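You operate a simulated robot arm through the tools that you are given. There is no shell and no other tool.

The job below is to be done with a simulated robot arm. You get a single attempt, and the scene is never put back.

## Task
Wipe the dust mark off the deck and stack the slats there, longest at the bottom.
Fine: use the orange pad and put it back. Set down upright: orange pad. What is to be rubbed or washed off counts as gone when no trace of it is left.

The check looks at the end state, three seconds after you hand in, the way a careful person would. Anything else that was tipped, shoved, dropped, spilled or broken makes it a failure.

## Robot
A 7-joint arm with a two-finger gripper, fixed in place. Base frame: the origin is at the foot of the arm, x ahead of it, y to its left, z up; the work surface is at about z = 100. Units: cm, rad, N and s.
With the tool pointing down near the work surface it reaches from about 28 to 72 cm from the base axis. Its first joint turns from -2.897 to 2.897 rad. Payload 2.94 kg.
Tool frame: the origin (TCP) lies between the finger pads and is the grasp point; the fingertips stand 3 cm ahead of it; z points along the fingers, y is the line along which they close. The gripper opens to 13.8 cm. The gripper's body begins 10.9 cm behind the TCP.
Orientation is that of the tool frame in the base frame, as a unit quaternion [x, y, z, w]. With the fingers straight down and closing along the base's y, the tool's x points along the base's -x, its y along +y and its z along -z.

## Interface
- The arm moves only by the tool arm_command. Its arguments are lists of equal length, an entry for each row: "xyz": the shift along the base's x, y, z in units of 200 mm (1.0 is 200 mm), a list of three; "dr": the turn, a rotation vector about the base's x, y, z in units of 45 degrees (1.0 is 45 degrees), a list of three; "claw": the closure in counts, from 0 (fully open) to 255 (shut). In form: {"xyz": [[x, y, z], ...], "dr": [[wx, wy, wz], ...], "claw": [claw, ...]}. A call has 1 to 20 rows; each row is the pose to reach, as a shift and turn from the pose commanded when the call began. A call with a number of a shift or a turn outside -1 to 1 is refused whole. Each row takes 0.2 s and may step no farther than 5 cm and 0.15 rad from the row before; otherwise, or with a gripper value out of range, the whole call is refused. Where a pose cannot be reached the arm comes as near as it can. A force on the tool above 40 N (or 10 N above the force at the start of the call, whichever is more), or a blocked arm, ends the call early, and 0.2 s more pass. Each finger halts on what it meets, pressing with about 36 N; the grip force reading is that of the motor and also rises with nothing between the fingers. The clock runs only during rows and for 0.2 s after the last one: add rows that repeat a pose to give the fingers time. It gives the time, the measured TCP pose, the force on the tool (base axes), the opening and the grip force at its end, in the units of the frame above (readings bear some noise), with the torque about the TCP (base axes, N m) and any sound that the robot's microphone picked up, and new pictures: "views" is both (left out), scene, wrist or none.
- Cameras (640 x 400 px; columns grow to the right, rows downward): "scene" is fixed at [39.93, -64.9, 156.81]; the picture's right is [0.97, -0.24, 0.00], its down [-0.23, -0.91, -0.35] and it looks along [0.09, 0.34, -0.94] (base axes); focal length 232 px, centre (320, 200). "wrist" rides on the gripper at [7.1, 1.9, -14.6] in the tool frame; the picture's right is [-0.26, 0.97, 0.00], its down [-0.85, -0.23, -0.48] and it looks along [-0.46, -0.12, 0.88] (tool axes); focal length 280 px, centre (320, 200). There is no depth. A picture from a camera that has moved, and an enlarged one, comes with that camera's place and axes in the base frame and with its lens.
- slide_trunk(by): slides the trunk up (or, below 0, down) by that many cm; the arm rides with it, the base frame stays. It gives what a move gives, with no picture.
- zoom(camera, box): a new picture of the part [left, top, right, bottom] of that camera's present view, enlarged. No time passes.
- finish_job(): hands the job in; it is judged then, once.

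Places have to be worked out from the pictures, the camera data and where the tool is seen. Open the gripper and draw the arm clear of the work before you hand the job in, unless the task says otherwise.

The tools are called after ">>>" as name(argument=value, ...) on one line, values as JSON. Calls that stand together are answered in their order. arm_command: Moves the arm, as the interface text tells. Its arguments: {"type":"object","properties":{"xyz":{"type":"array"},"dr":{"type":"array"},"claw":{"type":"array"},"views":{"type":"string","enum":["both","scene","wrist","none"]}},"required":["xyz","dr","claw"]} The other tools are called the same way: slide_trunk (by) slides the trunk up or down; zoom (camera, box) takes an enlarged picture of a part of a camera's view; finish_job () hands the job in.

At the start:

```text
clock: 0.0
tcp_pos: [35.63, -36.68, 123.94]
orientation: [0.0, 1.0, 0.0, 0.0]
force: [1.0, -0.3, -0.3]
wrist_torque: [0.02, -0.02, 0.0]
opening: 13.79
finger_force: 0.3
trunk travel left (down, up): [-42.5, 2.9]
```

scene: 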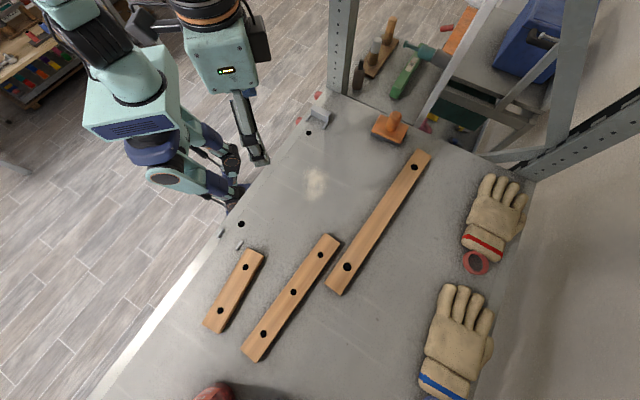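
wrist: 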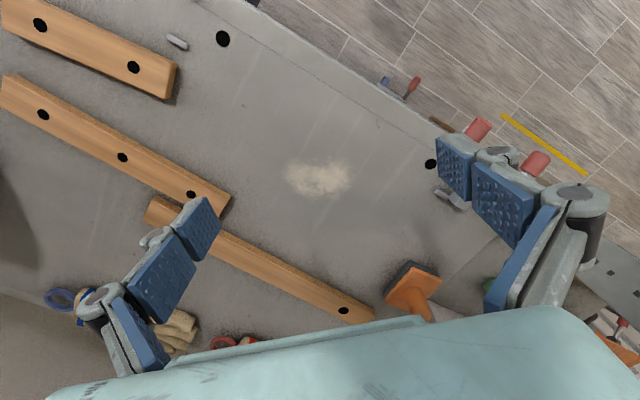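

The dust mark looks to be near (45, -39). The slats and the orange pad lie farther out, so I'll zoom in for details before moving.

>>> zoom(camera="scene", box=[280, 60, 460, 210])

>>> zoom(camera="scene", box=[190, 200, 370, 380])

>>> zoom(camera="wrist", box=[340, 120, 500, 330])

```text
2.67 times, centred on (370, 135) of scene
camera zoom: at [39.93, -64.9, 156.81], right [0.97, -0.24, 0.0], down [-0.23, -0.91, -0.35], along [0.09, 0.34, -0.94], focal length 618 px, centre (187, 373)
```

zoom: 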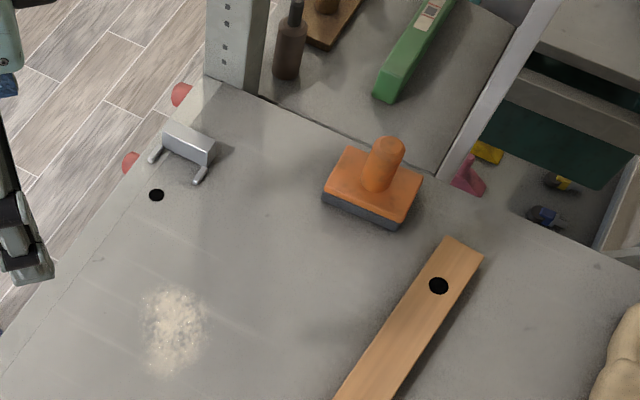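

```text
2.22 times, centred on (280, 290) of scene
camera zoom: at [39.93, -64.9, 156.81], right [0.97, -0.24, 0.0], down [-0.23, -0.91, -0.35], along [0.09, 0.34, -0.94], focal length 515 px, centre (409, 0)
```

zoom: 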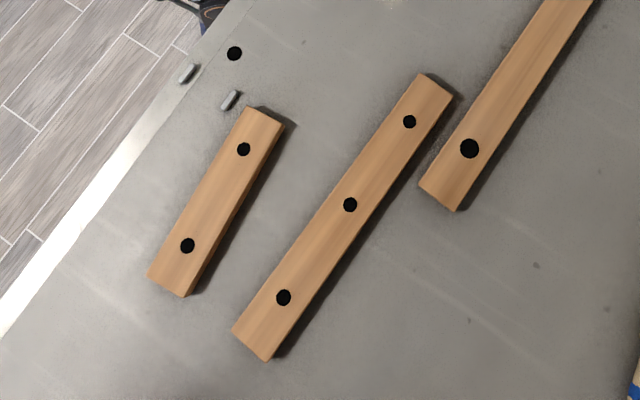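

```text
1.90 times, centred on (420, 225) of wrist
camera zoom: at [28.53, -34.74, 138.5], right [0.26, 0.97, 0.0], down [0.85, -0.23, 0.48], along [0.46, -0.12, -0.88], focal length 534 px, centre (130, 152)
```

zoom: 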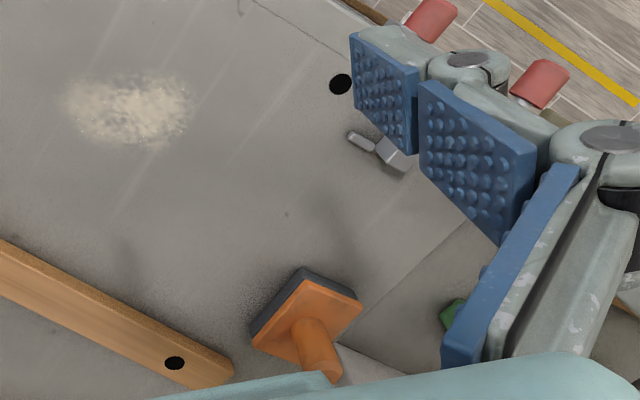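

The pad stands near (69, -29) with its handle top at about z 108, and the slats lie about 64–79 cm from the base, which is beyond the easy reach. I'll raise the tool first so that the trunk can then be lowered for a flatter, longer reach.

>>> arm_command(xyz=[[0, 0, 0.2], [0, 0, 0.4], [0, 0, 0.6], [0, 0, 0.8], [0, 0, 0.95]], dr=[[0, 0, 0], [0, 0, 0], [0, 0, 0], [0, 0, 0], [0, 0, 0]], claw=[0, 0, 0, 0, 0], views="scene")

```text
clock: 1.4
tcp_pos: [35.6, -36.5, 137.89]
orientation: [0.0, 0.998, 0.047, -0.042]
force: [0.1, 0.3, 0.4]
wrist_torque: [-0.01, -0.05, 0.0]
opening: 13.79
finger_force: 0.1
out of reach, approached as far as the arm can: row 5
trunk travel left (down, up): [-42.5, 2.9]
stopped in row 5: the arm was blocked; the commanded pose is now the measured one
```

scene: 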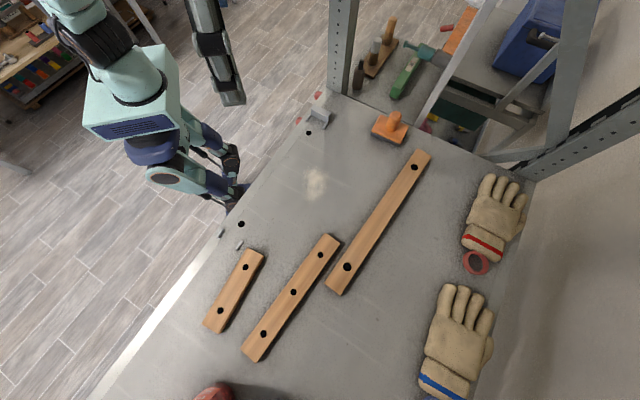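

The arm tops out near z 138 here, so its shoulder is low and a tall tool-down pose is what limits it. I'll come back down, straighten the tool, turn it so the fingers close across the slats' direction, and then see how far out it reaches.

>>> arm_command(xyz=[[0, 0, -0.2], [0, 0, -0.4], [0, 0, -0.6], [0, 0, -0.7], [0, 0, -0.7]], dr=[[-0.06, -0.05, 0], [-0.12, -0.107, 0], [-0.12, -0.107, 0], [-0.12, -0.107, 0], [-0.12, -0.107, 0]], claw=[0, 0, 0, 0, 0], views="none")

```text
clock: 2.6
tcp_pos: [35.11, -36.36, 124.47]
orientation: [0.0, 1.0, -0.008, 0.008]
force: [-0.4, -0.3, -0.3]
wrist_torque: [0.03, -0.03, 0.0]
opening: 13.81
finger_force: 0.1
trunk travel left (down, up): [-42.5, 2.9]
```

The tool is vertical again at (35.1, -36.4, 124.5). Next I move outward toward the long slat at a safe height, turning about 43° so that the fingers will straddle it.

>>> arm_command(xyz=[[0.12, -0.12, -0.07], [0.25, -0.25, -0.15], [0.38, -0.38, -0.22], [0.5, -0.5, -0.3], [0.62, -0.62, -0.38], [0.74, -0.74, -0.45], [0.86, -0.87, -0.45]], dr=[[0.02, 0.02, 0.15], [0.02, 0.02, 0.3], [0.02, 0.02, 0.45], [0.02, 0.02, 0.6], [0.02, 0.02, 0.75], [0.02, 0.02, 0.9], [0.02, 0.02, 0.97]], claw=[0, 0, 0, 0, 0, 0, 0], views="both")

```text
clock: 4.2
tcp_pos: [48.15, -50.98, 114.41]
orientation: [-0.372, 0.928, 0.005, 0.001]
force: [-0.4, -0.4, 0.1]
wrist_torque: [0.02, 0.01, 0.02]
opening: 13.8
finger_force: 0.0
out of reach, approached as far as the arm can: row 6, 7
trunk travel left (down, up): [-42.5, 2.9]
camera wrist: at [41.71, -54.53, 128.85], right [-0.48, 0.88, 0.01], down [0.77, 0.41, 0.48], along [0.42, 0.24, -0.88], focal length 280 px, centre (320, 200)
```

scene: 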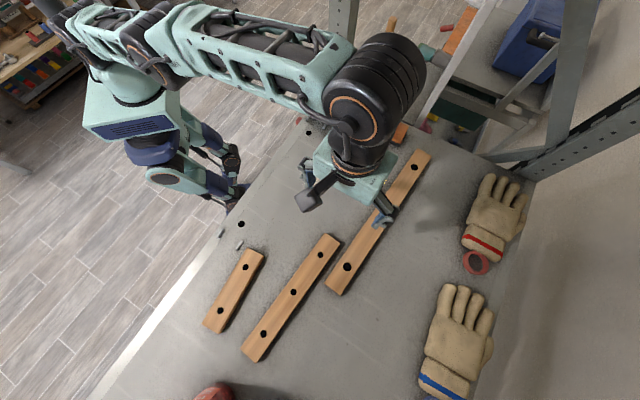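
wrist: 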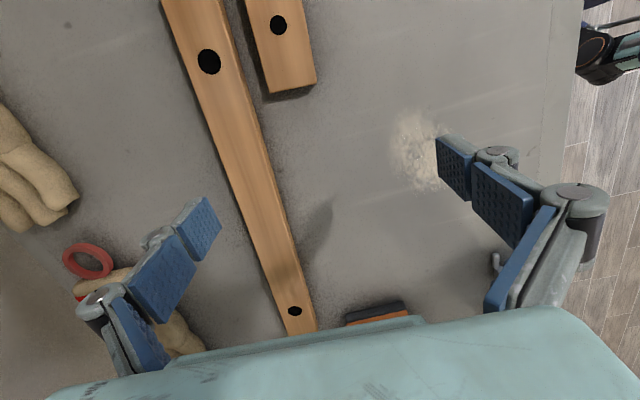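

At z 114 the tool-down reach ends near r = 70 cm, and it grows as the tool gets lower, so raising the trunk helps a little. I'll slide it up the remaining 2.8 cm and make up the rest with a few degrees of outward tilt.

>>> slide_trunk(by=2.8)

>>> zoom(camera="wrist", box=[150, 0, 470, 340])

```text
clock: 4.9
tcp_pos: [48.23, -50.78, 117.29]
orientation: [-0.371, 0.929, 0.004, 0.002]
force: [0.3, 0.1, -0.4]
wrist_torque: [-0.01, 0.03, -0.03]
opening: 13.79
finger_force: 0.0
trunk travel left (down, up): [-45.3, 0.1]
```

```text
1.18 times, centred on (310, 170) of wrist
camera zoom: at [41.72, -54.4, 131.78], right [-0.48, 0.88, 0.01], down [0.77, 0.41, 0.48], along [0.42, 0.23, -0.88], focal length 330 px, centre (332, 235)
```

zoom: 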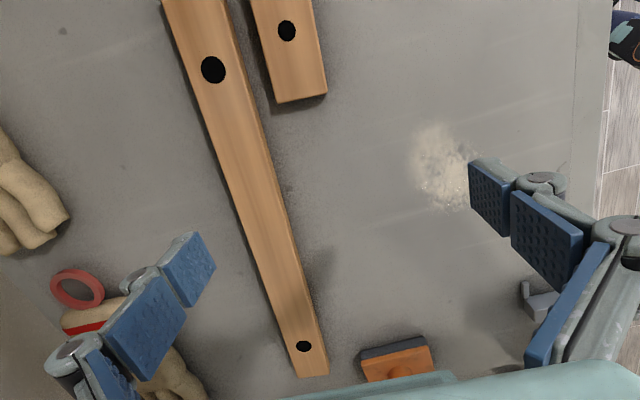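

The tool is at (48.2, -50.8, 117.3). I'll swing back toward the pad's side in stages, turning the tool the other way so that the fingers close tangentially.

>>> arm_command(xyz=[[0, 0.15, 0.0], [0, 0.3, 0.0], [0, 0.45, 0.0], [0.0, 0.6, 0.0]], dr=[[0, 0, -0.18], [0, 0, -0.36], [0, 0, -0.54], [0, 0, -0.72]], claw=[0, 0, 0, 0], views="none")

```text
clock: 5.9
tcp_pos: [48.0, -38.83, 117.31]
orientation: [-0.097, 0.995, 0.002, 0.003]
force: [-0.2, 0.5, -1.0]
wrist_torque: [-0.06, 0.01, 0.0]
opening: 13.81
finger_force: 0.0
trunk travel left (down, up): [-45.3, 0.1]
```

The tool is now at (48, -38.8, 117.3) with a yaw of about 11°. I continue to a hover short of the pad, at about (58, -25), finishing the turn.

>>> arm_command(xyz=[[0.1, 0.14, 0.0], [0.2, 0.28, 0.0], [0.3, 0.42, 0.0], [0.4, 0.56, 0.0], [0.5, 0.69, 0.0], [0.5, 0.69, 0.0]], dr=[[0, 0, -0.15], [0, 0, -0.3], [0, 0, -0.45], [0, 0, -0.6], [0, 0, -0.758], [0, 0, -0.758]], claw=[0, 0, 0, 0, 0, 0], views="both")

```text
clock: 7.3
tcp_pos: [57.77, -24.84, 117.53]
orientation: [0.198, 0.98, 0.001, 0.004]
force: [0.2, -0.8, -1.0]
wrist_torque: [-0.05, 0.03, -0.02]
opening: 13.79
finger_force: 0.0
trunk travel left (down, up): [-45.3, 0.1]
camera wrist: at [52.0, -20.36, 131.87], right [0.62, 0.79, 0.01], down [0.69, -0.54, 0.48], along [0.38, -0.29, -0.88], focal length 280 px, centre (320, 200)
```

scene: 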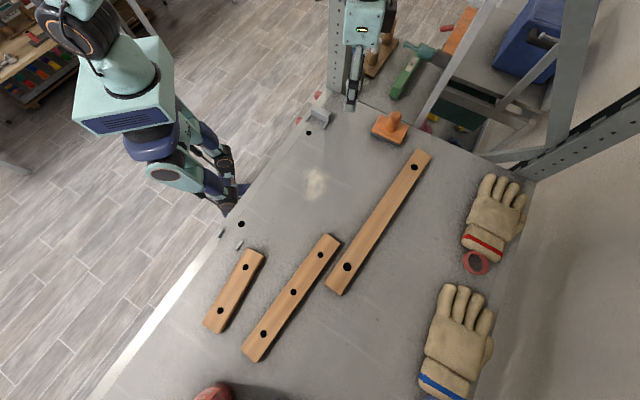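
wrist: 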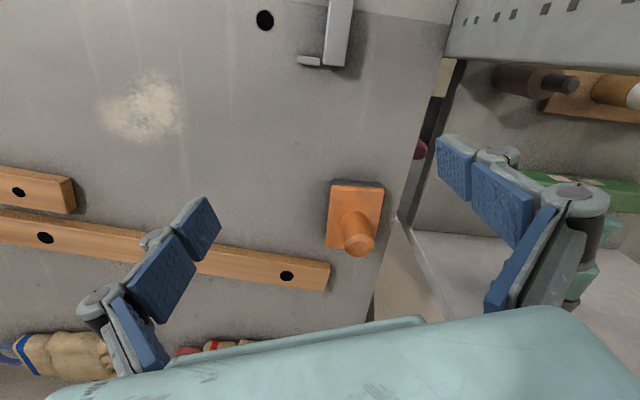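

The pad handle is judged to be at about (69.1, -28.8), top near z 108. I move out over it with an 8° outward tilt, still above the handle, and check the alignment.

>>> arm_command(xyz=[[0.14, -0.05, 0.0], [0.28, -0.1, -0.03], [0.42, -0.15, -0.1], [0.565, -0.2, -0.2], [0.565, -0.2, -0.2]], dr=[[-0.02, -0.05, 0], [-0.04, -0.1, 0], [-0.068, -0.164, 0], [-0.068, -0.164, 0], [-0.068, -0.164, 0]], claw=[0, 0, 0, 0, 0], views="both")

```text
clock: 8.5
tcp_pos: [69.4, -28.97, 113.39]
orientation: [0.197, 0.978, -0.012, 0.072]
force: [0.0, -0.2, -0.3]
wrist_torque: [0.02, -0.02, 0.02]
opening: 13.78
finger_force: 0.0
trunk travel left (down, up): [-45.3, 0.1]
camera wrist: at [61.68, -23.67, 126.75], right [0.61, 0.79, 0.04], down [0.62, -0.51, 0.59], along [0.49, -0.34, -0.8], focal length 280 px, centre (320, 200)
```

scene: 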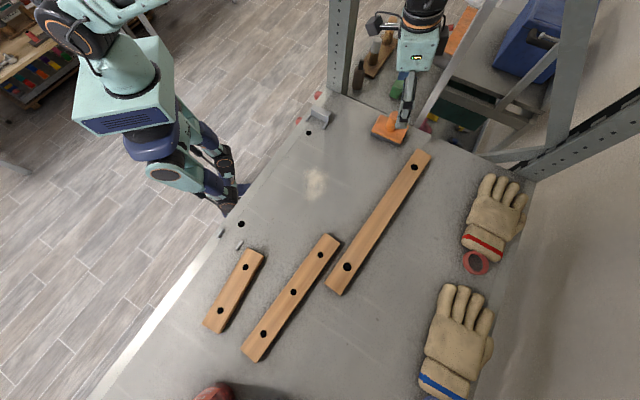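
wrist: 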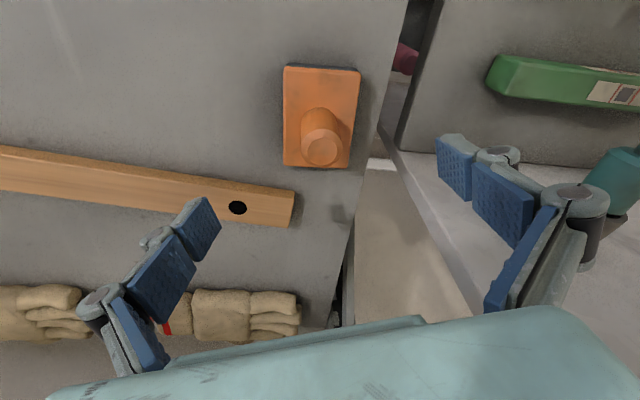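

The handle is centred between the fingers at about (69.5, -28.7). I descend straight down so that the fingertips stop just above the pad's plate.

>>> arm_command(xyz=[[0.005, 0.01, -0.12], [0.005, 0.01, -0.24], [0.005, 0.01, -0.34], [0.005, 0.01, -0.34]], dr=[[0, 0, 0], [0, 0, 0], [0, 0, 0], [0, 0, 0]], claw=[0, 0, 0, 0], views="both")

```text
clock: 9.5
tcp_pos: [69.63, -28.77, 106.65]
orientation: [0.198, 0.978, -0.012, 0.072]
force: [0.5, -0.8, 0.1]
wrist_torque: [0.0, 0.01, 0.05]
opening: 13.81
finger_force: 0.1
trunk travel left (down, up): [-45.3, 0.1]
camera wrist: at [61.92, -23.49, 119.91], right [0.61, 0.79, 0.04], down [0.62, -0.51, 0.59], along [0.49, -0.34, -0.8], focal length 280 px, centre (320, 200)
```

scene: 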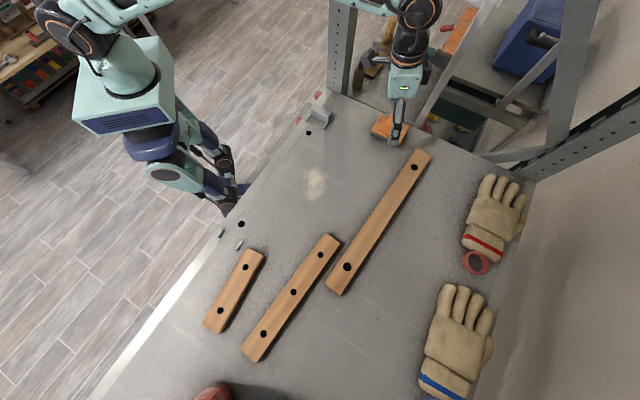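
wrist: 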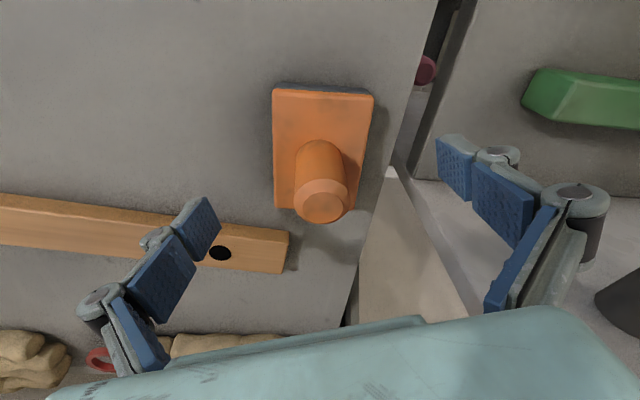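

The handle sits between the finger pads with the tips clear of the plate. Closing the grip now.

>>> arm_command(xyz=[[0, 0, 0], [0, 0, 0], [0, 0, 0], [0, 0, 0], [0, 0, 0], [0, 0, 0], [0, 0, 0]], dr=[[0, 0, 0], [0, 0, 0], [0, 0, 0], [0, 0, 0], [0, 0, 0], [0, 0, 0], [0, 0, 0]], claw=[60, 120, 180, 230, 255, 255, 255], views="wrist")

```text
clock: 11.1
tcp_pos: [69.5, -28.79, 106.59]
orientation: [0.197, 0.978, -0.012, 0.072]
force: [0.6, 0.5, -0.2]
wrist_torque: [0.0, 0.0, 0.03]
opening: 3.09
finger_force: 36.1
trunk travel left (down, up): [-45.3, 0.1]
camera wrist: at [61.92, -23.49, 119.94], right [0.61, 0.79, 0.04], down [0.62, -0.51, 0.59], along [0.49, -0.34, -0.8], focal length 280 px, centre (320, 200)
```

wrist: 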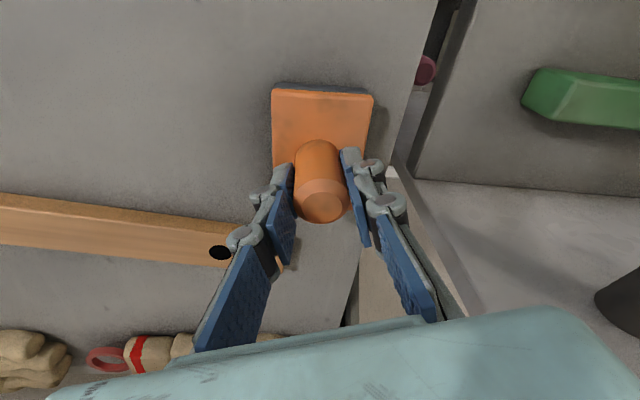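

The handle is held (opening 3.1 cm, 36 N). I lift the pad 4 cm and carry it toward the dust mark.

>>> arm_command(xyz=[[0, 0, 0.1], [0, 0, 0.2], [-0.2, -0.09, 0.2], [-0.4, -0.18, 0.2], [-0.6, -0.265, 0.2], [-0.8, -0.353, 0.2], [-0.98, -0.43, 0.2]], dr=[[0, 0, 0], [0, 0, 0], [0, 0, 0], [0, 0, 0], [0, 0, 0], [0, 0, 0], [0, 0, 0]], claw=[255, 255, 255, 255, 255, 255, 255], views="both")

```text
clock: 12.7
tcp_pos: [49.96, -37.24, 110.49]
orientation: [0.198, 0.977, -0.012, 0.072]
force: [0.1, 0.3, -1.2]
wrist_torque: [0.02, -0.03, 0.03]
opening: 3.07
finger_force: 35.9
trunk travel left (down, up): [-45.3, 0.1]
camera wrist: at [42.26, -31.94, 123.8], right [0.61, 0.79, 0.04], down [0.62, -0.51, 0.59], along [0.49, -0.34, -0.8], focal length 280 px, centre (320, 200)
```

scene: 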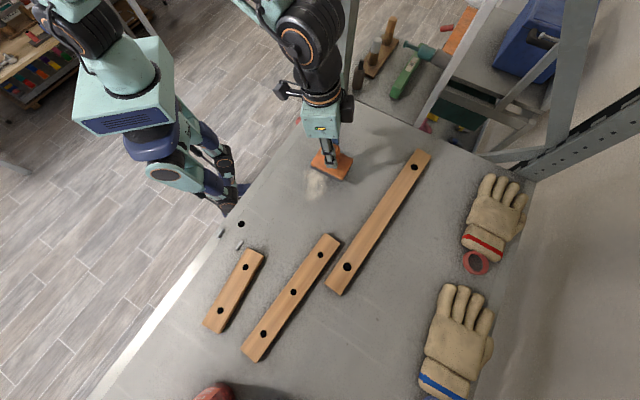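
wrist: 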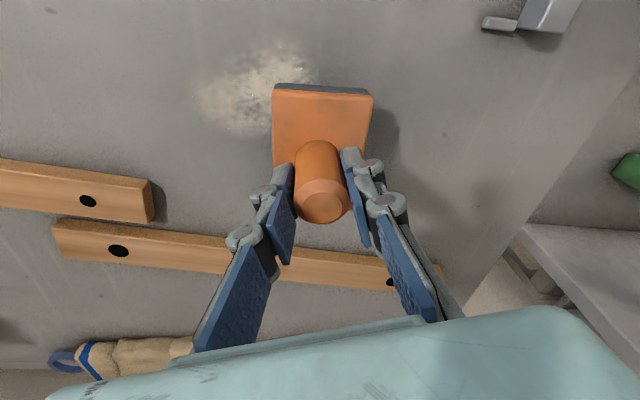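

The pad is beside the dust mark and 4 cm above the deck. I lower it gently until it touches and read the force.

>>> arm_command(xyz=[[0, 0, -0.1], [0, 0, -0.17], [0, 0, -0.19], [0, 0, -0.2], [0, 0, -0.205]], dr=[[0, 0, 0], [0, 0, 0], [0, 0, 0], [0, 0, 0], [0, 0, 0]], claw=[255, 255, 255, 255, 255], views="none")

```text
clock: 13.9
tcp_pos: [49.88, -37.35, 106.65]
orientation: [0.198, 0.977, -0.012, 0.073]
force: [-0.7, 0.3, 6.3]
wrist_torque: [0.18, 0.37, 0.03]
opening: 3.07
finger_force: 36.2
trunk travel left (down, up): [-45.3, 0.1]
```

The pad is touching with about 6 N. I press slightly more and rub it in overlapping strokes across the whole mark, keeping short of the mid slat's end.

>>> arm_command(xyz=[[-0.13, -0.185, -0.01], [-0.238, -0.322, -0.01], [-0.454, -0.339, -0.01], [-0.315, -0.162, -0.01], [-0.175, 0.015, -0.01], [-0.036, 0.192, -0.01], [-0.163, 0.296, -0.01], [-0.302, 0.12, -0.01], [-0.442, -0.057, -0.01], [-0.581, -0.234, -0.01], [-0.454, -0.339, -0.01], [-0.315, -0.162, -0.01], [-0.175, 0.015, -0.01], [-0.036, 0.192, -0.01], [0.088, 0.09, -0.01], [-0.052, -0.087, -0.01], [-0.192, -0.264, -0.01], [-0.1, -0.135, -0.01], [0, 0, -0.01]], dr=[[0, 0, 0], [0, 0, 0], [0, 0, 0], [0, 0, 0], [0, 0, 0], [0, 0, 0], [0, 0, 0], [0, 0, 0], [0, 0, 0], [0, 0, 0], [0, 0, 0], [0, 0, 0], [0, 0, 0], [0, 0, 0], [0, 0, 0], [0, 0, 0], [0, 0, 0], [0, 0, 0], [0, 0, 0]], claw=[255, 255, 255, 255, 255, 255, 255, 255, 255, 255, 255, 255, 255, 255, 255, 255, 255, 255, 255], views="both")

```text
clock: 17.9
tcp_pos: [49.84, -37.28, 106.19]
orientation: [0.198, 0.977, -0.013, 0.073]
force: [-2.5, -3.6, 17.2]
wrist_torque: [-0.28, -0.13, 0.1]
opening: 3.08
finger_force: 36.3
trunk travel left (down, up): [-45.3, 0.1]
camera wrist: at [42.17, -31.94, 119.53], right [0.61, 0.79, 0.04], down [0.62, -0.51, 0.6], along [0.49, -0.34, -0.8], focal length 280 px, centre (320, 200)
```

scene: 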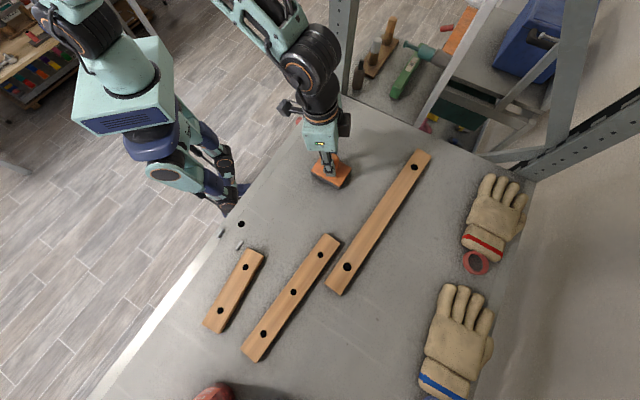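
wrist: 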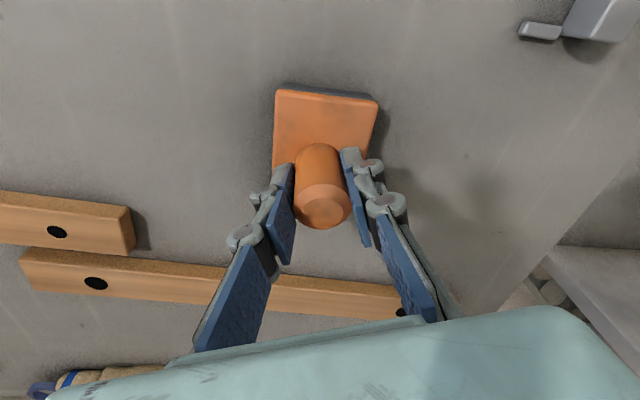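

The mark appears gone. I lift the pad a few centimetres and look closely at the deck for traces.

>>> arm_command(xyz=[[0, 0, 0.1], [0, 0, 0.22], [0.1, 0.05, 0.22], [0.25, 0.12, 0.22], [0.4, 0.19, 0.22]], dr=[[0, 0, 0], [0, 0, 0], [0, 0, 0], [0, 0, 0], [0, 0, 0]], claw=[255, 255, 255, 255, 255], views="both")

>>> zoom(camera="scene", box=[260, 130, 380, 230])

>>> zoom(camera="wrist", box=[40, 0, 320, 180])

```text
clock: 19.1
tcp_pos: [58.04, -33.65, 110.44]
orientation: [0.198, 0.977, -0.013, 0.071]
force: [0.7, 0.2, -0.7]
wrist_torque: [-0.01, 0.0, 0.03]
opening: 3.08
finger_force: 36.1
trunk travel left (down, up): [-45.3, 0.1]
camera wrist: at [50.4, -28.37, 123.81], right [0.61, 0.79, 0.04], down [0.62, -0.52, 0.59], along [0.49, -0.34, -0.8], focal length 280 px, centre (320, 200)
```

scene: 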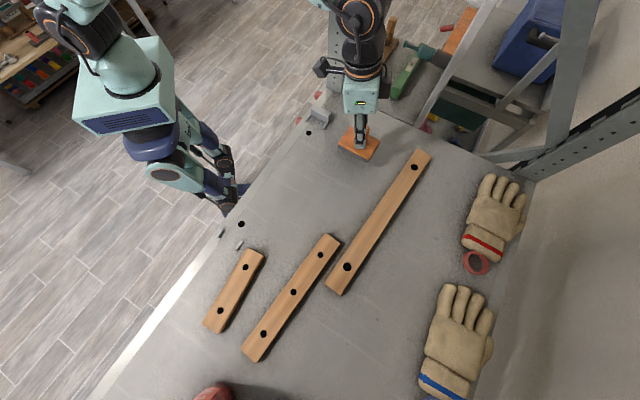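
wrist: 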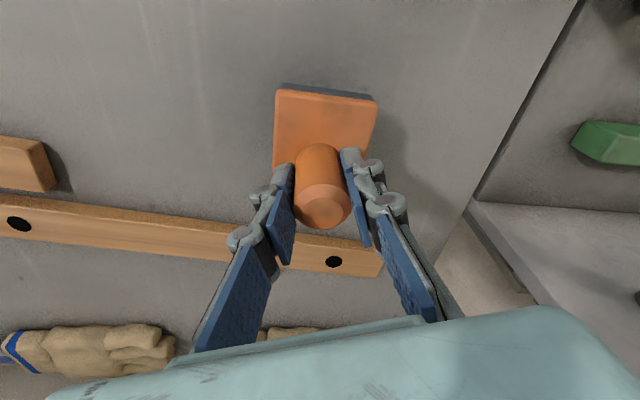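

```text
4.00 times, centred on (320, 180) of scene
camera zoom: at [39.93, -64.9, 156.81], right [0.97, -0.24, 0.0], down [-0.23, -0.91, -0.35], along [0.09, 0.34, -0.94], focal length 927 px, centre (320, 280)
```

zoom: 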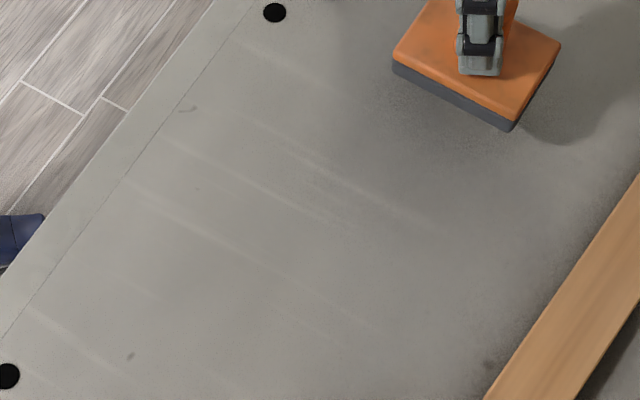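

```text
2.22 times, centred on (180, 90) of wrist
camera zoom: at [50.4, -28.37, 123.81], right [0.61, 0.79, 0.04], down [0.62, -0.52, 0.59], along [0.49, -0.34, -0.8], focal length 623 px, centre (631, 444)
```

zoom: 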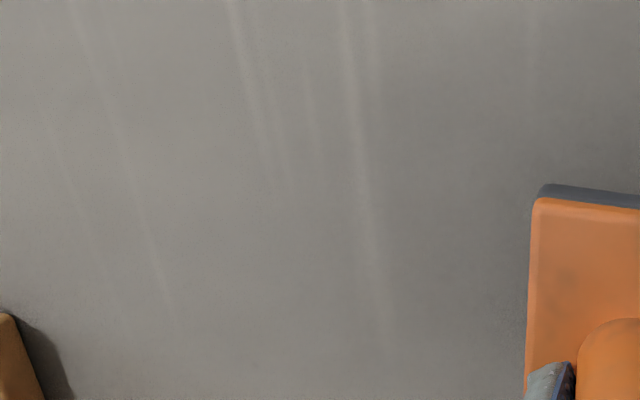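

The mark looks wiped away; what remains resembles the deck's own scuffs, but one patch looks slightly grainy. I zoom in further to be sure.

>>> zoom(camera="scene", box=[295, 155, 345, 205])

>>> zoom(camera="wrist", box=[130, 20, 250, 140])

```text
8.00 times, centred on (320, 180) of scene
camera zoom: at [39.93, -64.9, 156.81], right [0.97, -0.24, 0.0], down [-0.23, -0.91, -0.35], along [0.09, 0.34, -0.94], focal length 1854 px, centre (320, 360)
```

zoom: 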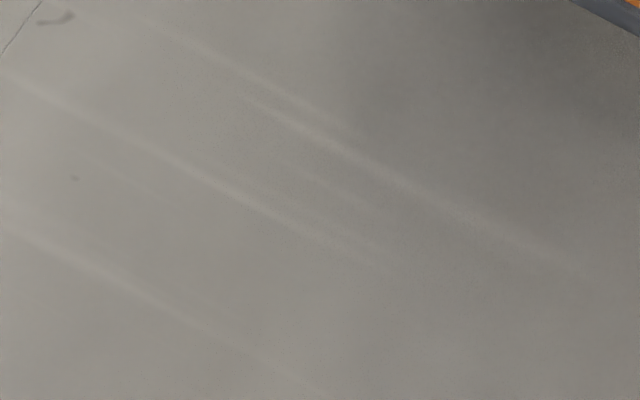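

```text
3.33 times, centred on (190, 80) of wrist
camera zoom: at [50.4, -28.37, 123.81], right [0.61, 0.79, 0.04], down [0.62, -0.52, 0.59], along [0.49, -0.34, -0.8], focal length 935 px, centre (753, 600)
```

zoom: 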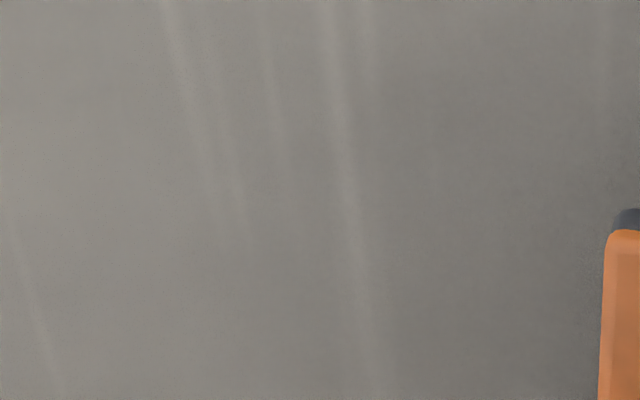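

It looks clean apart from the deck's scuffs, but I can't rule out a faint residue. I make one more full pass over the area with the same pressure to be certain.

>>> arm_command(xyz=[[-0.2, -0.09, 0], [-0.41, -0.182, 0], [-0.41, -0.182, -0.12], [-0.41, -0.182, -0.2], [-0.41, -0.182, -0.212], [-0.54, -0.367, -0.212], [-0.648, -0.504, -0.212], [-0.864, -0.521, -0.212], [-0.725, -0.344, -0.212], [-0.585, -0.167, -0.212], [-0.446, 0.01, -0.212], [-0.573, 0.114, -0.212], [-0.712, -0.062, -0.212], [-0.852, -0.239, -0.212], [-0.991, -0.416, -0.212], [-0.864, -0.521, -0.212], [-0.725, -0.344, -0.212], [-0.585, -0.167, -0.212], [-0.446, 0.01, -0.212], [-0.446, 0.01, -0.1]], dr=[[0, 0, 0], [0, 0, 0], [0, 0, 0], [0, 0, 0], [0, 0, 0], [0, 0, 0], [0, 0, 0], [0, 0, 0], [0, 0, 0], [0, 0, 0], [0, 0, 0], [0, 0, 0], [0, 0, 0], [0, 0, 0], [0, 0, 0], [0, 0, 0], [0, 0, 0], [0, 0, 0], [0, 0, 0], [0, 0, 0]], claw=[255, 255, 255, 255, 255, 255, 255, 255, 255, 255, 255, 255, 255, 255, 255, 255, 255, 255, 255, 255], views="wrist")

```text
clock: 23.3
tcp_pos: [48.82, -33.2, 108.78]
orientation: [0.198, 0.977, -0.012, 0.072]
force: [-0.2, 0.3, -0.8]
wrist_torque: [0.0, 0.02, -0.01]
opening: 3.06
finger_force: 35.7
trunk travel left (down, up): [-45.3, 0.1]
camera wrist: at [41.34, -27.94, 122.15], right [0.61, 0.79, 0.04], down [0.62, -0.51, 0.59], along [0.49, -0.34, -0.8], focal length 280 px, centre (320, 200)
```

wrist: 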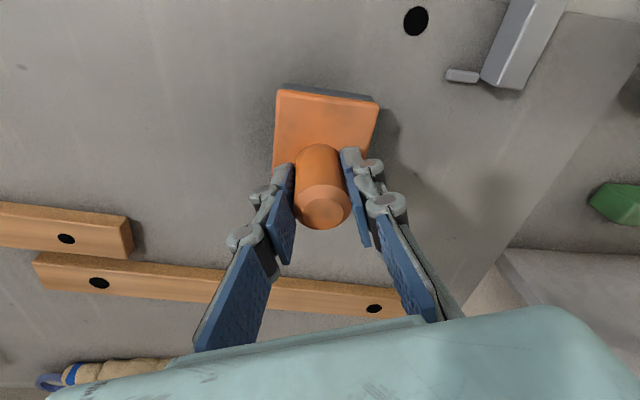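

The deck is clean. Now I raise the pad and carry it back toward its original place at about (69.5, -28.8).

>>> arm_command(xyz=[[0, 0, 0.09], [0.2, 0.04, 0.09], [0.4, 0.08, 0.09], [0.6, 0.13, 0.09], [0.8, 0.17, 0.09], [0.98, 0.21, 0.09]], dr=[[0, 0, 0], [0, 0, 0.03], [0, 0, 0.06], [0, 0, 0.06], [0, 0, 0.06], [0, 0, 0.06]], claw=[255, 255, 255, 255, 255, 255], views="both")

>>> zoom(camera="scene", box=[270, 140, 370, 240])

```text
clock: 24.7
tcp_pos: [68.87, -28.91, 110.24]
orientation: [0.175, 0.982, -0.011, 0.07]
force: [0.3, -0.1, -1.3]
wrist_torque: [-0.04, -0.01, 0.0]
opening: 3.07
finger_force: 36.1
trunk travel left (down, up): [-45.3, 0.1]
camera wrist: at [60.93, -24.02, 123.63], right [0.58, 0.82, 0.04], down [0.64, -0.48, 0.59], along [0.5, -0.31, -0.81], focal length 280 px, centre (320, 200)
```

scene: 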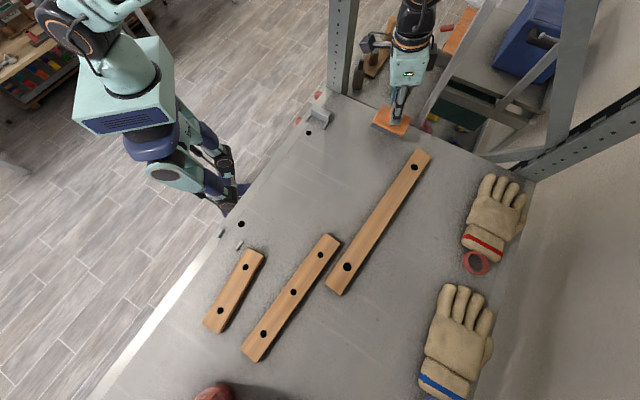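
wrist: 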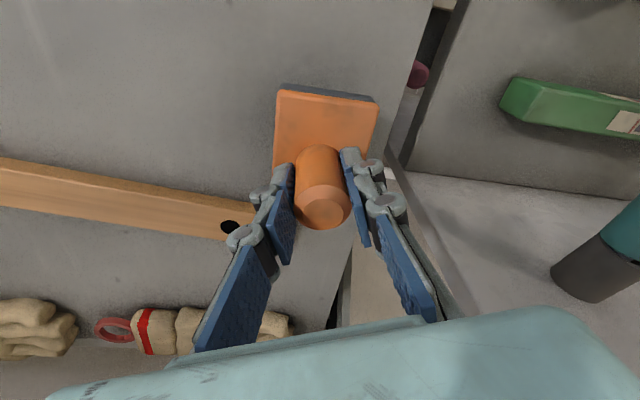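

```text
4.00 times, centred on (320, 190) of scene
camera zoom: at [39.93, -64.9, 156.81], right [0.97, -0.24, 0.0], down [-0.23, -0.91, -0.35], along [0.09, 0.34, -0.94], focal length 927 px, centre (320, 240)
```

zoom: 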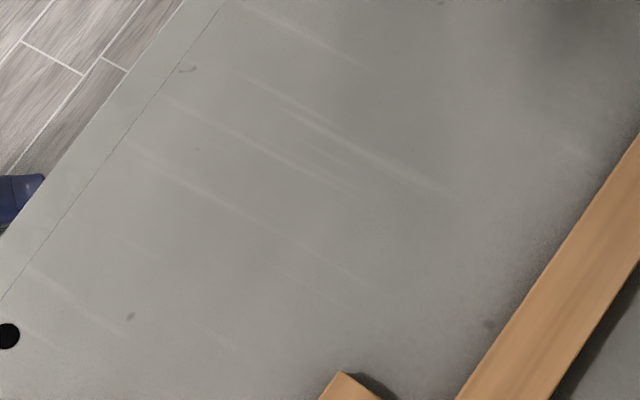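

The deck is clean in every view. I line the pad up over its original spot and lower it gently until it touches.

>>> arm_command(xyz=[[0.032, 0.006, 0], [0.032, 0.006, -0.1], [0.032, 0.006, -0.17], [0.032, 0.006, -0.188], [0.032, 0.006, -0.198]], dr=[[0, 0, 0], [0, 0, 0], [0, 0, 0], [0, 0, 0], [0, 0, 0]], claw=[255, 255, 255, 255, 255], views="both")

```text
clock: 25.9
tcp_pos: [69.35, -28.92, 106.55]
orientation: [0.175, 0.982, -0.01, 0.072]
force: [0.7, 0.6, -0.3]
wrist_torque: [-0.02, 0.0, 0.01]
opening: 3.1
finger_force: 36.2
trunk travel left (down, up): [-45.3, 0.1]
camera wrist: at [61.37, -24.09, 119.84], right [0.58, 0.82, 0.04], down [0.64, -0.48, 0.59], along [0.51, -0.31, -0.8], focal length 280 px, centre (320, 200)
```

scene: 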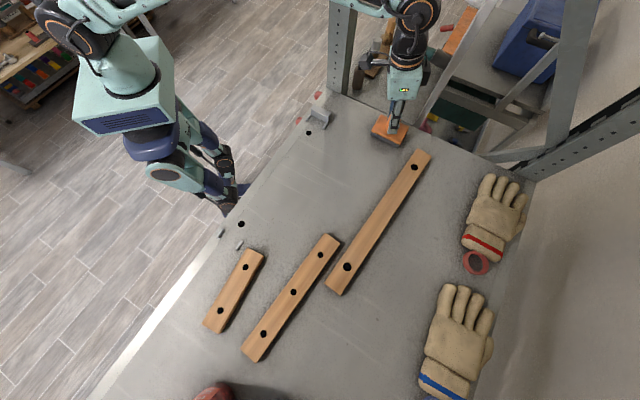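
wrist: 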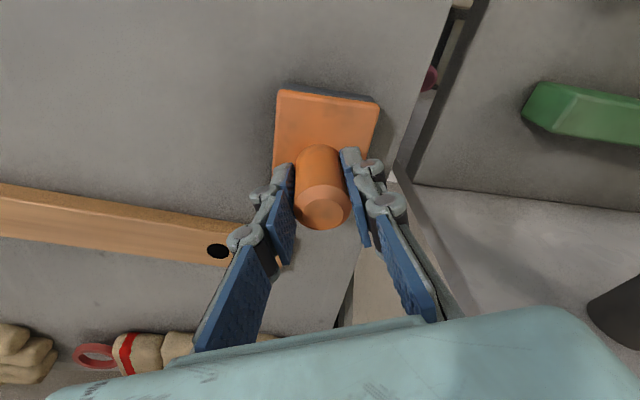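

There is no contact force yet, so I lower it in small steps.

>>> arm_command(xyz=[[0.003, 0.005, -0.008], [0.003, 0.005, -0.016], [0.003, 0.005, -0.016]], dr=[[0, 0, 0], [0, 0, 0], [0, 0, 0]], claw=[255, 255, 255], views="none")

```text
clock: 26.7
tcp_pos: [69.33, -28.92, 106.38]
orientation: [0.175, 0.982, -0.01, 0.074]
force: [1.1, 0.5, 2.1]
wrist_torque: [-0.1, -0.13, 0.04]
opening: 3.06
finger_force: 36.1
trunk travel left (down, up): [-45.3, 0.1]
```

Light contact (2 N) with the pad at its old spot. I open the fingers part-way and check before withdrawing.

>>> arm_command(xyz=[[0, 0, 0], [0, 0, 0], [0, 0, 0], [0, 0, 0]], dr=[[0, 0, 0], [0, 0, 0], [0, 0, 0], [0, 0, 0]], claw=[170, 120, 100, 100], views="wrist")

```text
clock: 27.7
tcp_pos: [69.24, -29.03, 106.23]
orientation: [0.175, 0.982, -0.011, 0.073]
force: [-0.2, 0.4, -0.6]
wrist_torque: [-0.02, -0.01, -0.02]
opening: 8.39
finger_force: 0.0
trunk travel left (down, up): [-45.3, 0.1]
camera wrist: at [61.39, -24.05, 119.51], right [0.58, 0.82, 0.04], down [0.64, -0.48, 0.59], along [0.51, -0.31, -0.8], focal length 280 px, centre (320, 200)
```

wrist: 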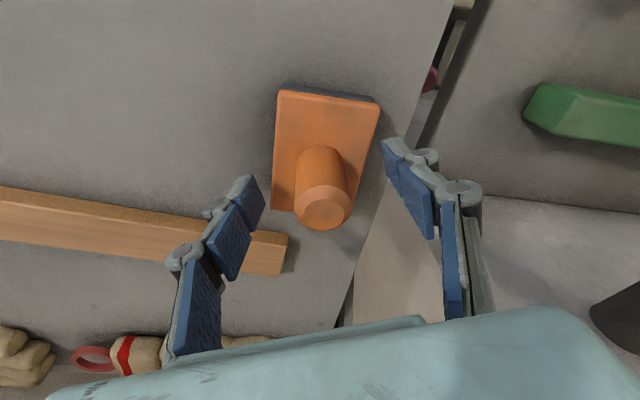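

The pad stands upright back at its place, within a few millimetres of where it was. I lift straight up off the handle, then back toward the middle while straightening the tool.

>>> arm_command(xyz=[[0, 0, 0.1], [0, 0, 0.22], [0, 0, 0.34], [-0.15, -0.05, 0.34], [-0.3, -0.1, 0.36], [-0.45, -0.17, 0.38], [-0.6, -0.3, 0.38], [-0.6, -0.42, 0.38]], dr=[[0, 0, 0], [0, 0, 0], [0, 0, 0], [0, 0, 0], [0.02, 0.06, 0], [0.04, 0.12, 0], [0.06, 0.178, 0], [0.06, 0.178, 0]], claw=[100, 100, 100, 100, 100, 100, 100, 100], views="scene")

>>> zoom(camera="scene", box=[280, 60, 460, 210])

```text
clock: 29.5
tcp_pos: [57.33, -37.31, 113.48]
orientation: [0.175, 0.985, 0.001, 0.0]
force: [0.5, -0.6, 0.3]
wrist_torque: [-0.02, -0.01, 0.01]
opening: 8.39
finger_force: 0.1
trunk travel left (down, up): [-45.3, 0.1]
```

scene: 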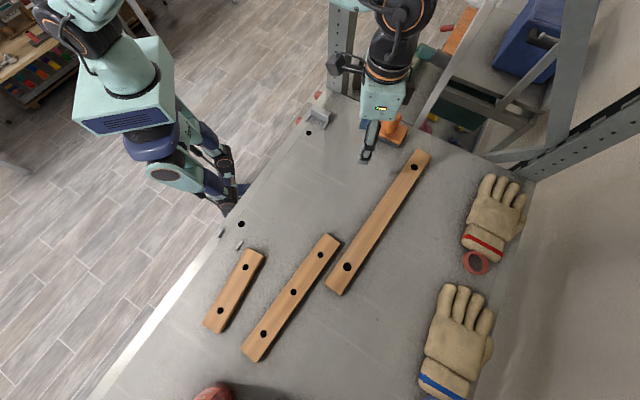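

```text
2.67 times, centred on (370, 135) of scene
camera zoom: at [39.93, -64.9, 156.81], right [0.97, -0.24, 0.0], down [-0.23, -0.91, -0.35], along [0.09, 0.34, -0.94], focal length 618 px, centre (187, 373)
```

zoom: 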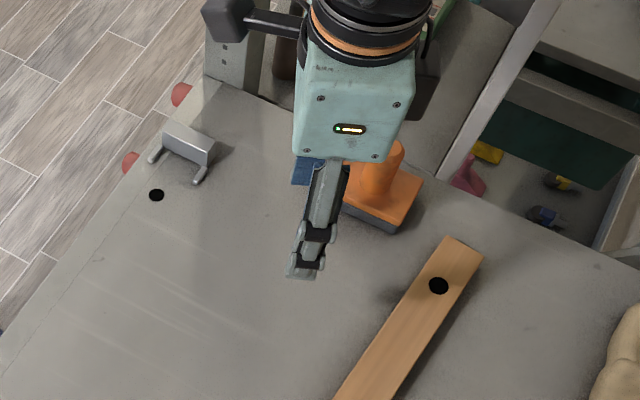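

The pad looks exactly as it did at the start. Now I move toward the long slat while turning the fingers to straddle it.

>>> arm_command(xyz=[[-0.04, -0.07, 0], [-0.08, -0.14, 0], [-0.12, -0.22, 0], [-0.16, -0.3, 0], [-0.19, -0.37, 0], [-0.215, -0.42, 0]], dr=[[0, 0, 0.165], [0, 0, 0.33], [0, 0, 0.495], [0, 0, 0.66], [0, 0, 0.825], [0, 0, 0.98]], claw=[100, 100, 100, 100, 100, 100], views="none")

```text
clock: 30.9
tcp_pos: [52.94, -45.85, 113.82]
orientation: [-0.207, 0.978, 0.0, -0.002]
force: [0.0, 0.3, 0.1]
wrist_torque: [0.0, 0.02, -0.05]
opening: 8.38
finger_force: 0.0
trunk travel left (down, up): [-45.3, 0.1]
```

The yaw is about 24° now. I finish turning to the slat's 39°, tilt 8° outward and go to a hover just short of the long slat's middle to look.

>>> arm_command(xyz=[[0.05, -0.05, 0], [0.1, -0.1, -0.05], [0.15, -0.15, -0.12], [0.2, -0.19, -0.18], [0.253, -0.2375, -0.23], [0.253, -0.2375, -0.23]], dr=[[0, 0, 0.17], [0, 0, 0.336], [-0.05, -0.03, 0.336], [-0.1, -0.065, 0.336], [-0.153, -0.094, 0.336], [-0.153, -0.094, 0.336]], claw=[100, 100, 100, 100, 100, 100], views="both")

```text
clock: 32.3
tcp_pos: [57.41, -50.01, 109.07]
orientation: [-0.333, 0.94, -0.066, 0.022]
force: [-0.3, -0.7, -0.4]
wrist_torque: [-0.02, 0.03, -0.01]
opening: 8.42
finger_force: 0.0
out of reach, approached as far as the arm can: row 1, 2, 3, 4, 5, 6
trunk travel left (down, up): [-45.3, 0.1]
camera wrist: at [49.52, -51.4, 123.17], right [-0.4, 0.91, -0.13], down [0.76, 0.41, 0.5], along [0.51, 0.1, -0.85], focal length 280 px, centre (320, 200)
```

scene: 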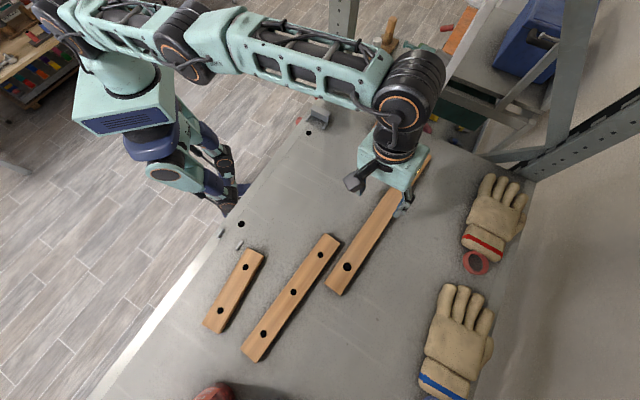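
wrist: 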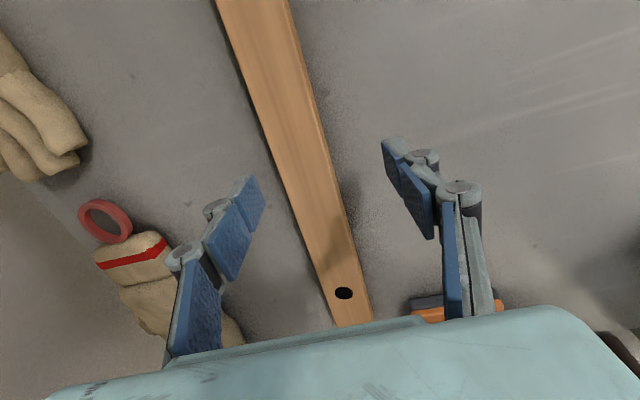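

The slat's mid-line is about 2.8 cm further out than the tool, which is at the edge of its reach here. I tilt 3° more and go down and outward to z ≈ 105, then look again.

>>> arm_command(xyz=[[0.02, -0.025, -0.07], [0.05, -0.06, -0.14], [0.087, -0.1, -0.2], [0.087, -0.1, -0.2]], dr=[[-0.025, -0.02, 0], [-0.052, -0.042, 0], [-0.052, -0.042, 0], [-0.052, -0.042, 0]], claw=[100, 100, 100, 100], views="both")

```text
clock: 33.3
tcp_pos: [58.56, -51.63, 104.91]
orientation: [-0.333, 0.938, -0.091, 0.032]
force: [0.3, 0.0, 0.5]
wrist_torque: [0.0, 0.0, 0.0]
opening: 8.39
finger_force: 0.1
out of reach, approached as far as the arm can: row 3, 4
trunk travel left (down, up): [-45.3, 0.1]
camera wrist: at [50.24, -52.36, 118.81], right [-0.39, 0.9, -0.18], down [0.74, 0.43, 0.51], along [0.54, 0.06, -0.84], focal length 280 px, centre (320, 200)
```

scene: 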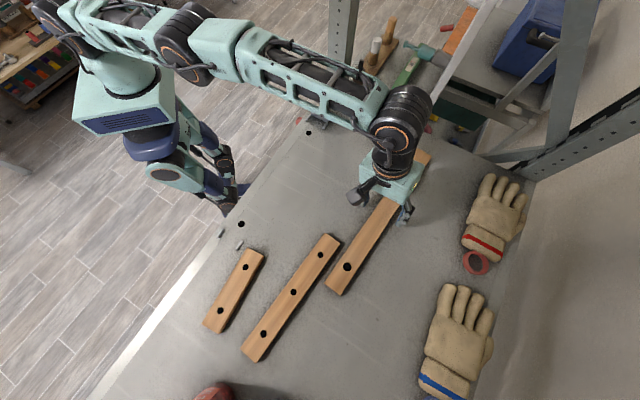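
wrist: 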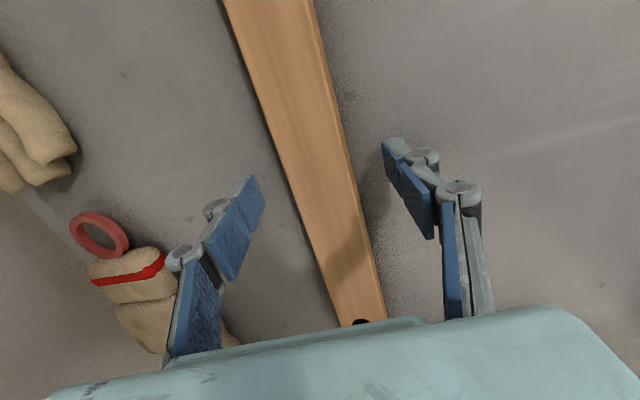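

The tool is now over the slat's mid-line at (58.6, -51.6, 104.9), tilted 11°. Before gripping I check the slat's thickness, since the outer finger sits higher than the inner one.

>>> zoom(camera="scene", box=[315, 250, 365, 300])

>>> zoom(camera="wrist", box=[230, 80, 430, 280])

>>> zoom(camera="scene", box=[350, 150, 430, 240])

```text
8.00 times, centred on (340, 275) of scene
camera zoom: at [39.93, -64.9, 156.81], right [0.97, -0.24, 0.0], down [-0.23, -0.91, -0.35], along [0.09, 0.34, -0.94], focal length 1854 px, centre (160, -400)
```

zoom: 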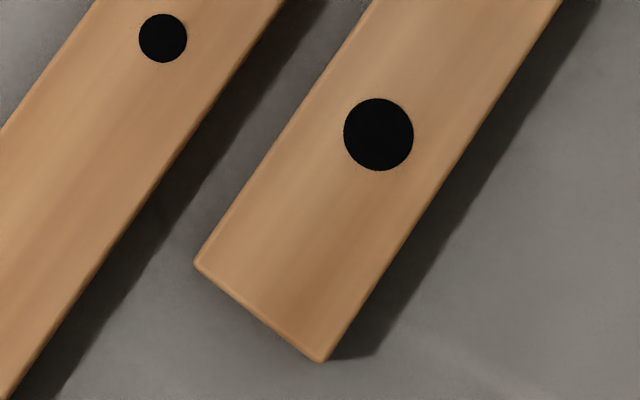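

```text
2.00 times, centred on (330, 180) of wrist
camera zoom: at [50.24, -52.36, 118.81], right [-0.39, 0.9, -0.18], down [0.74, 0.43, 0.51], along [0.54, 0.06, -0.84], focal length 561 px, centre (300, 240)
```

zoom: 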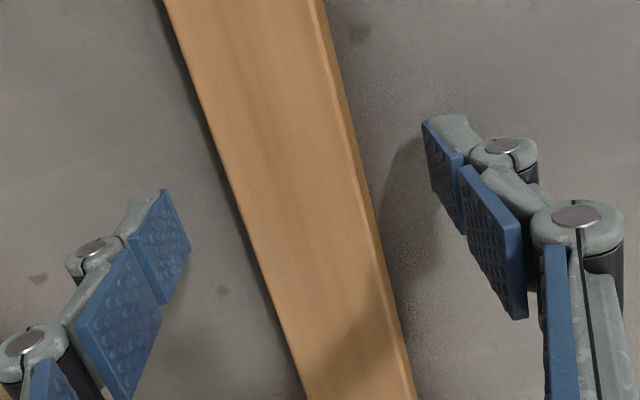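

```text
4.44 times, centred on (390, 195) of scene
camera zoom: at [39.93, -64.9, 156.81], right [0.97, -0.24, 0.0], down [-0.23, -0.91, -0.35], along [0.09, 0.34, -0.94], focal length 1030 px, centre (9, 222)
```

zoom: 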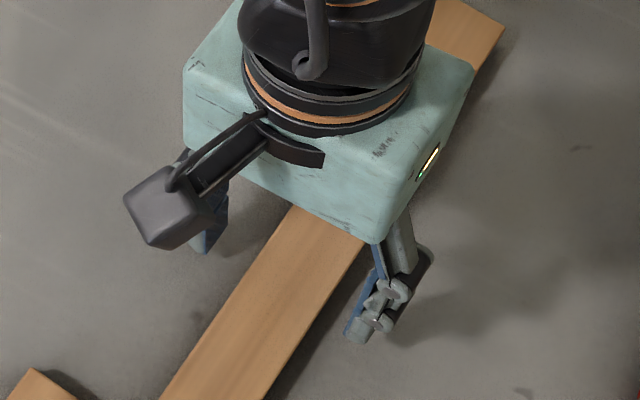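

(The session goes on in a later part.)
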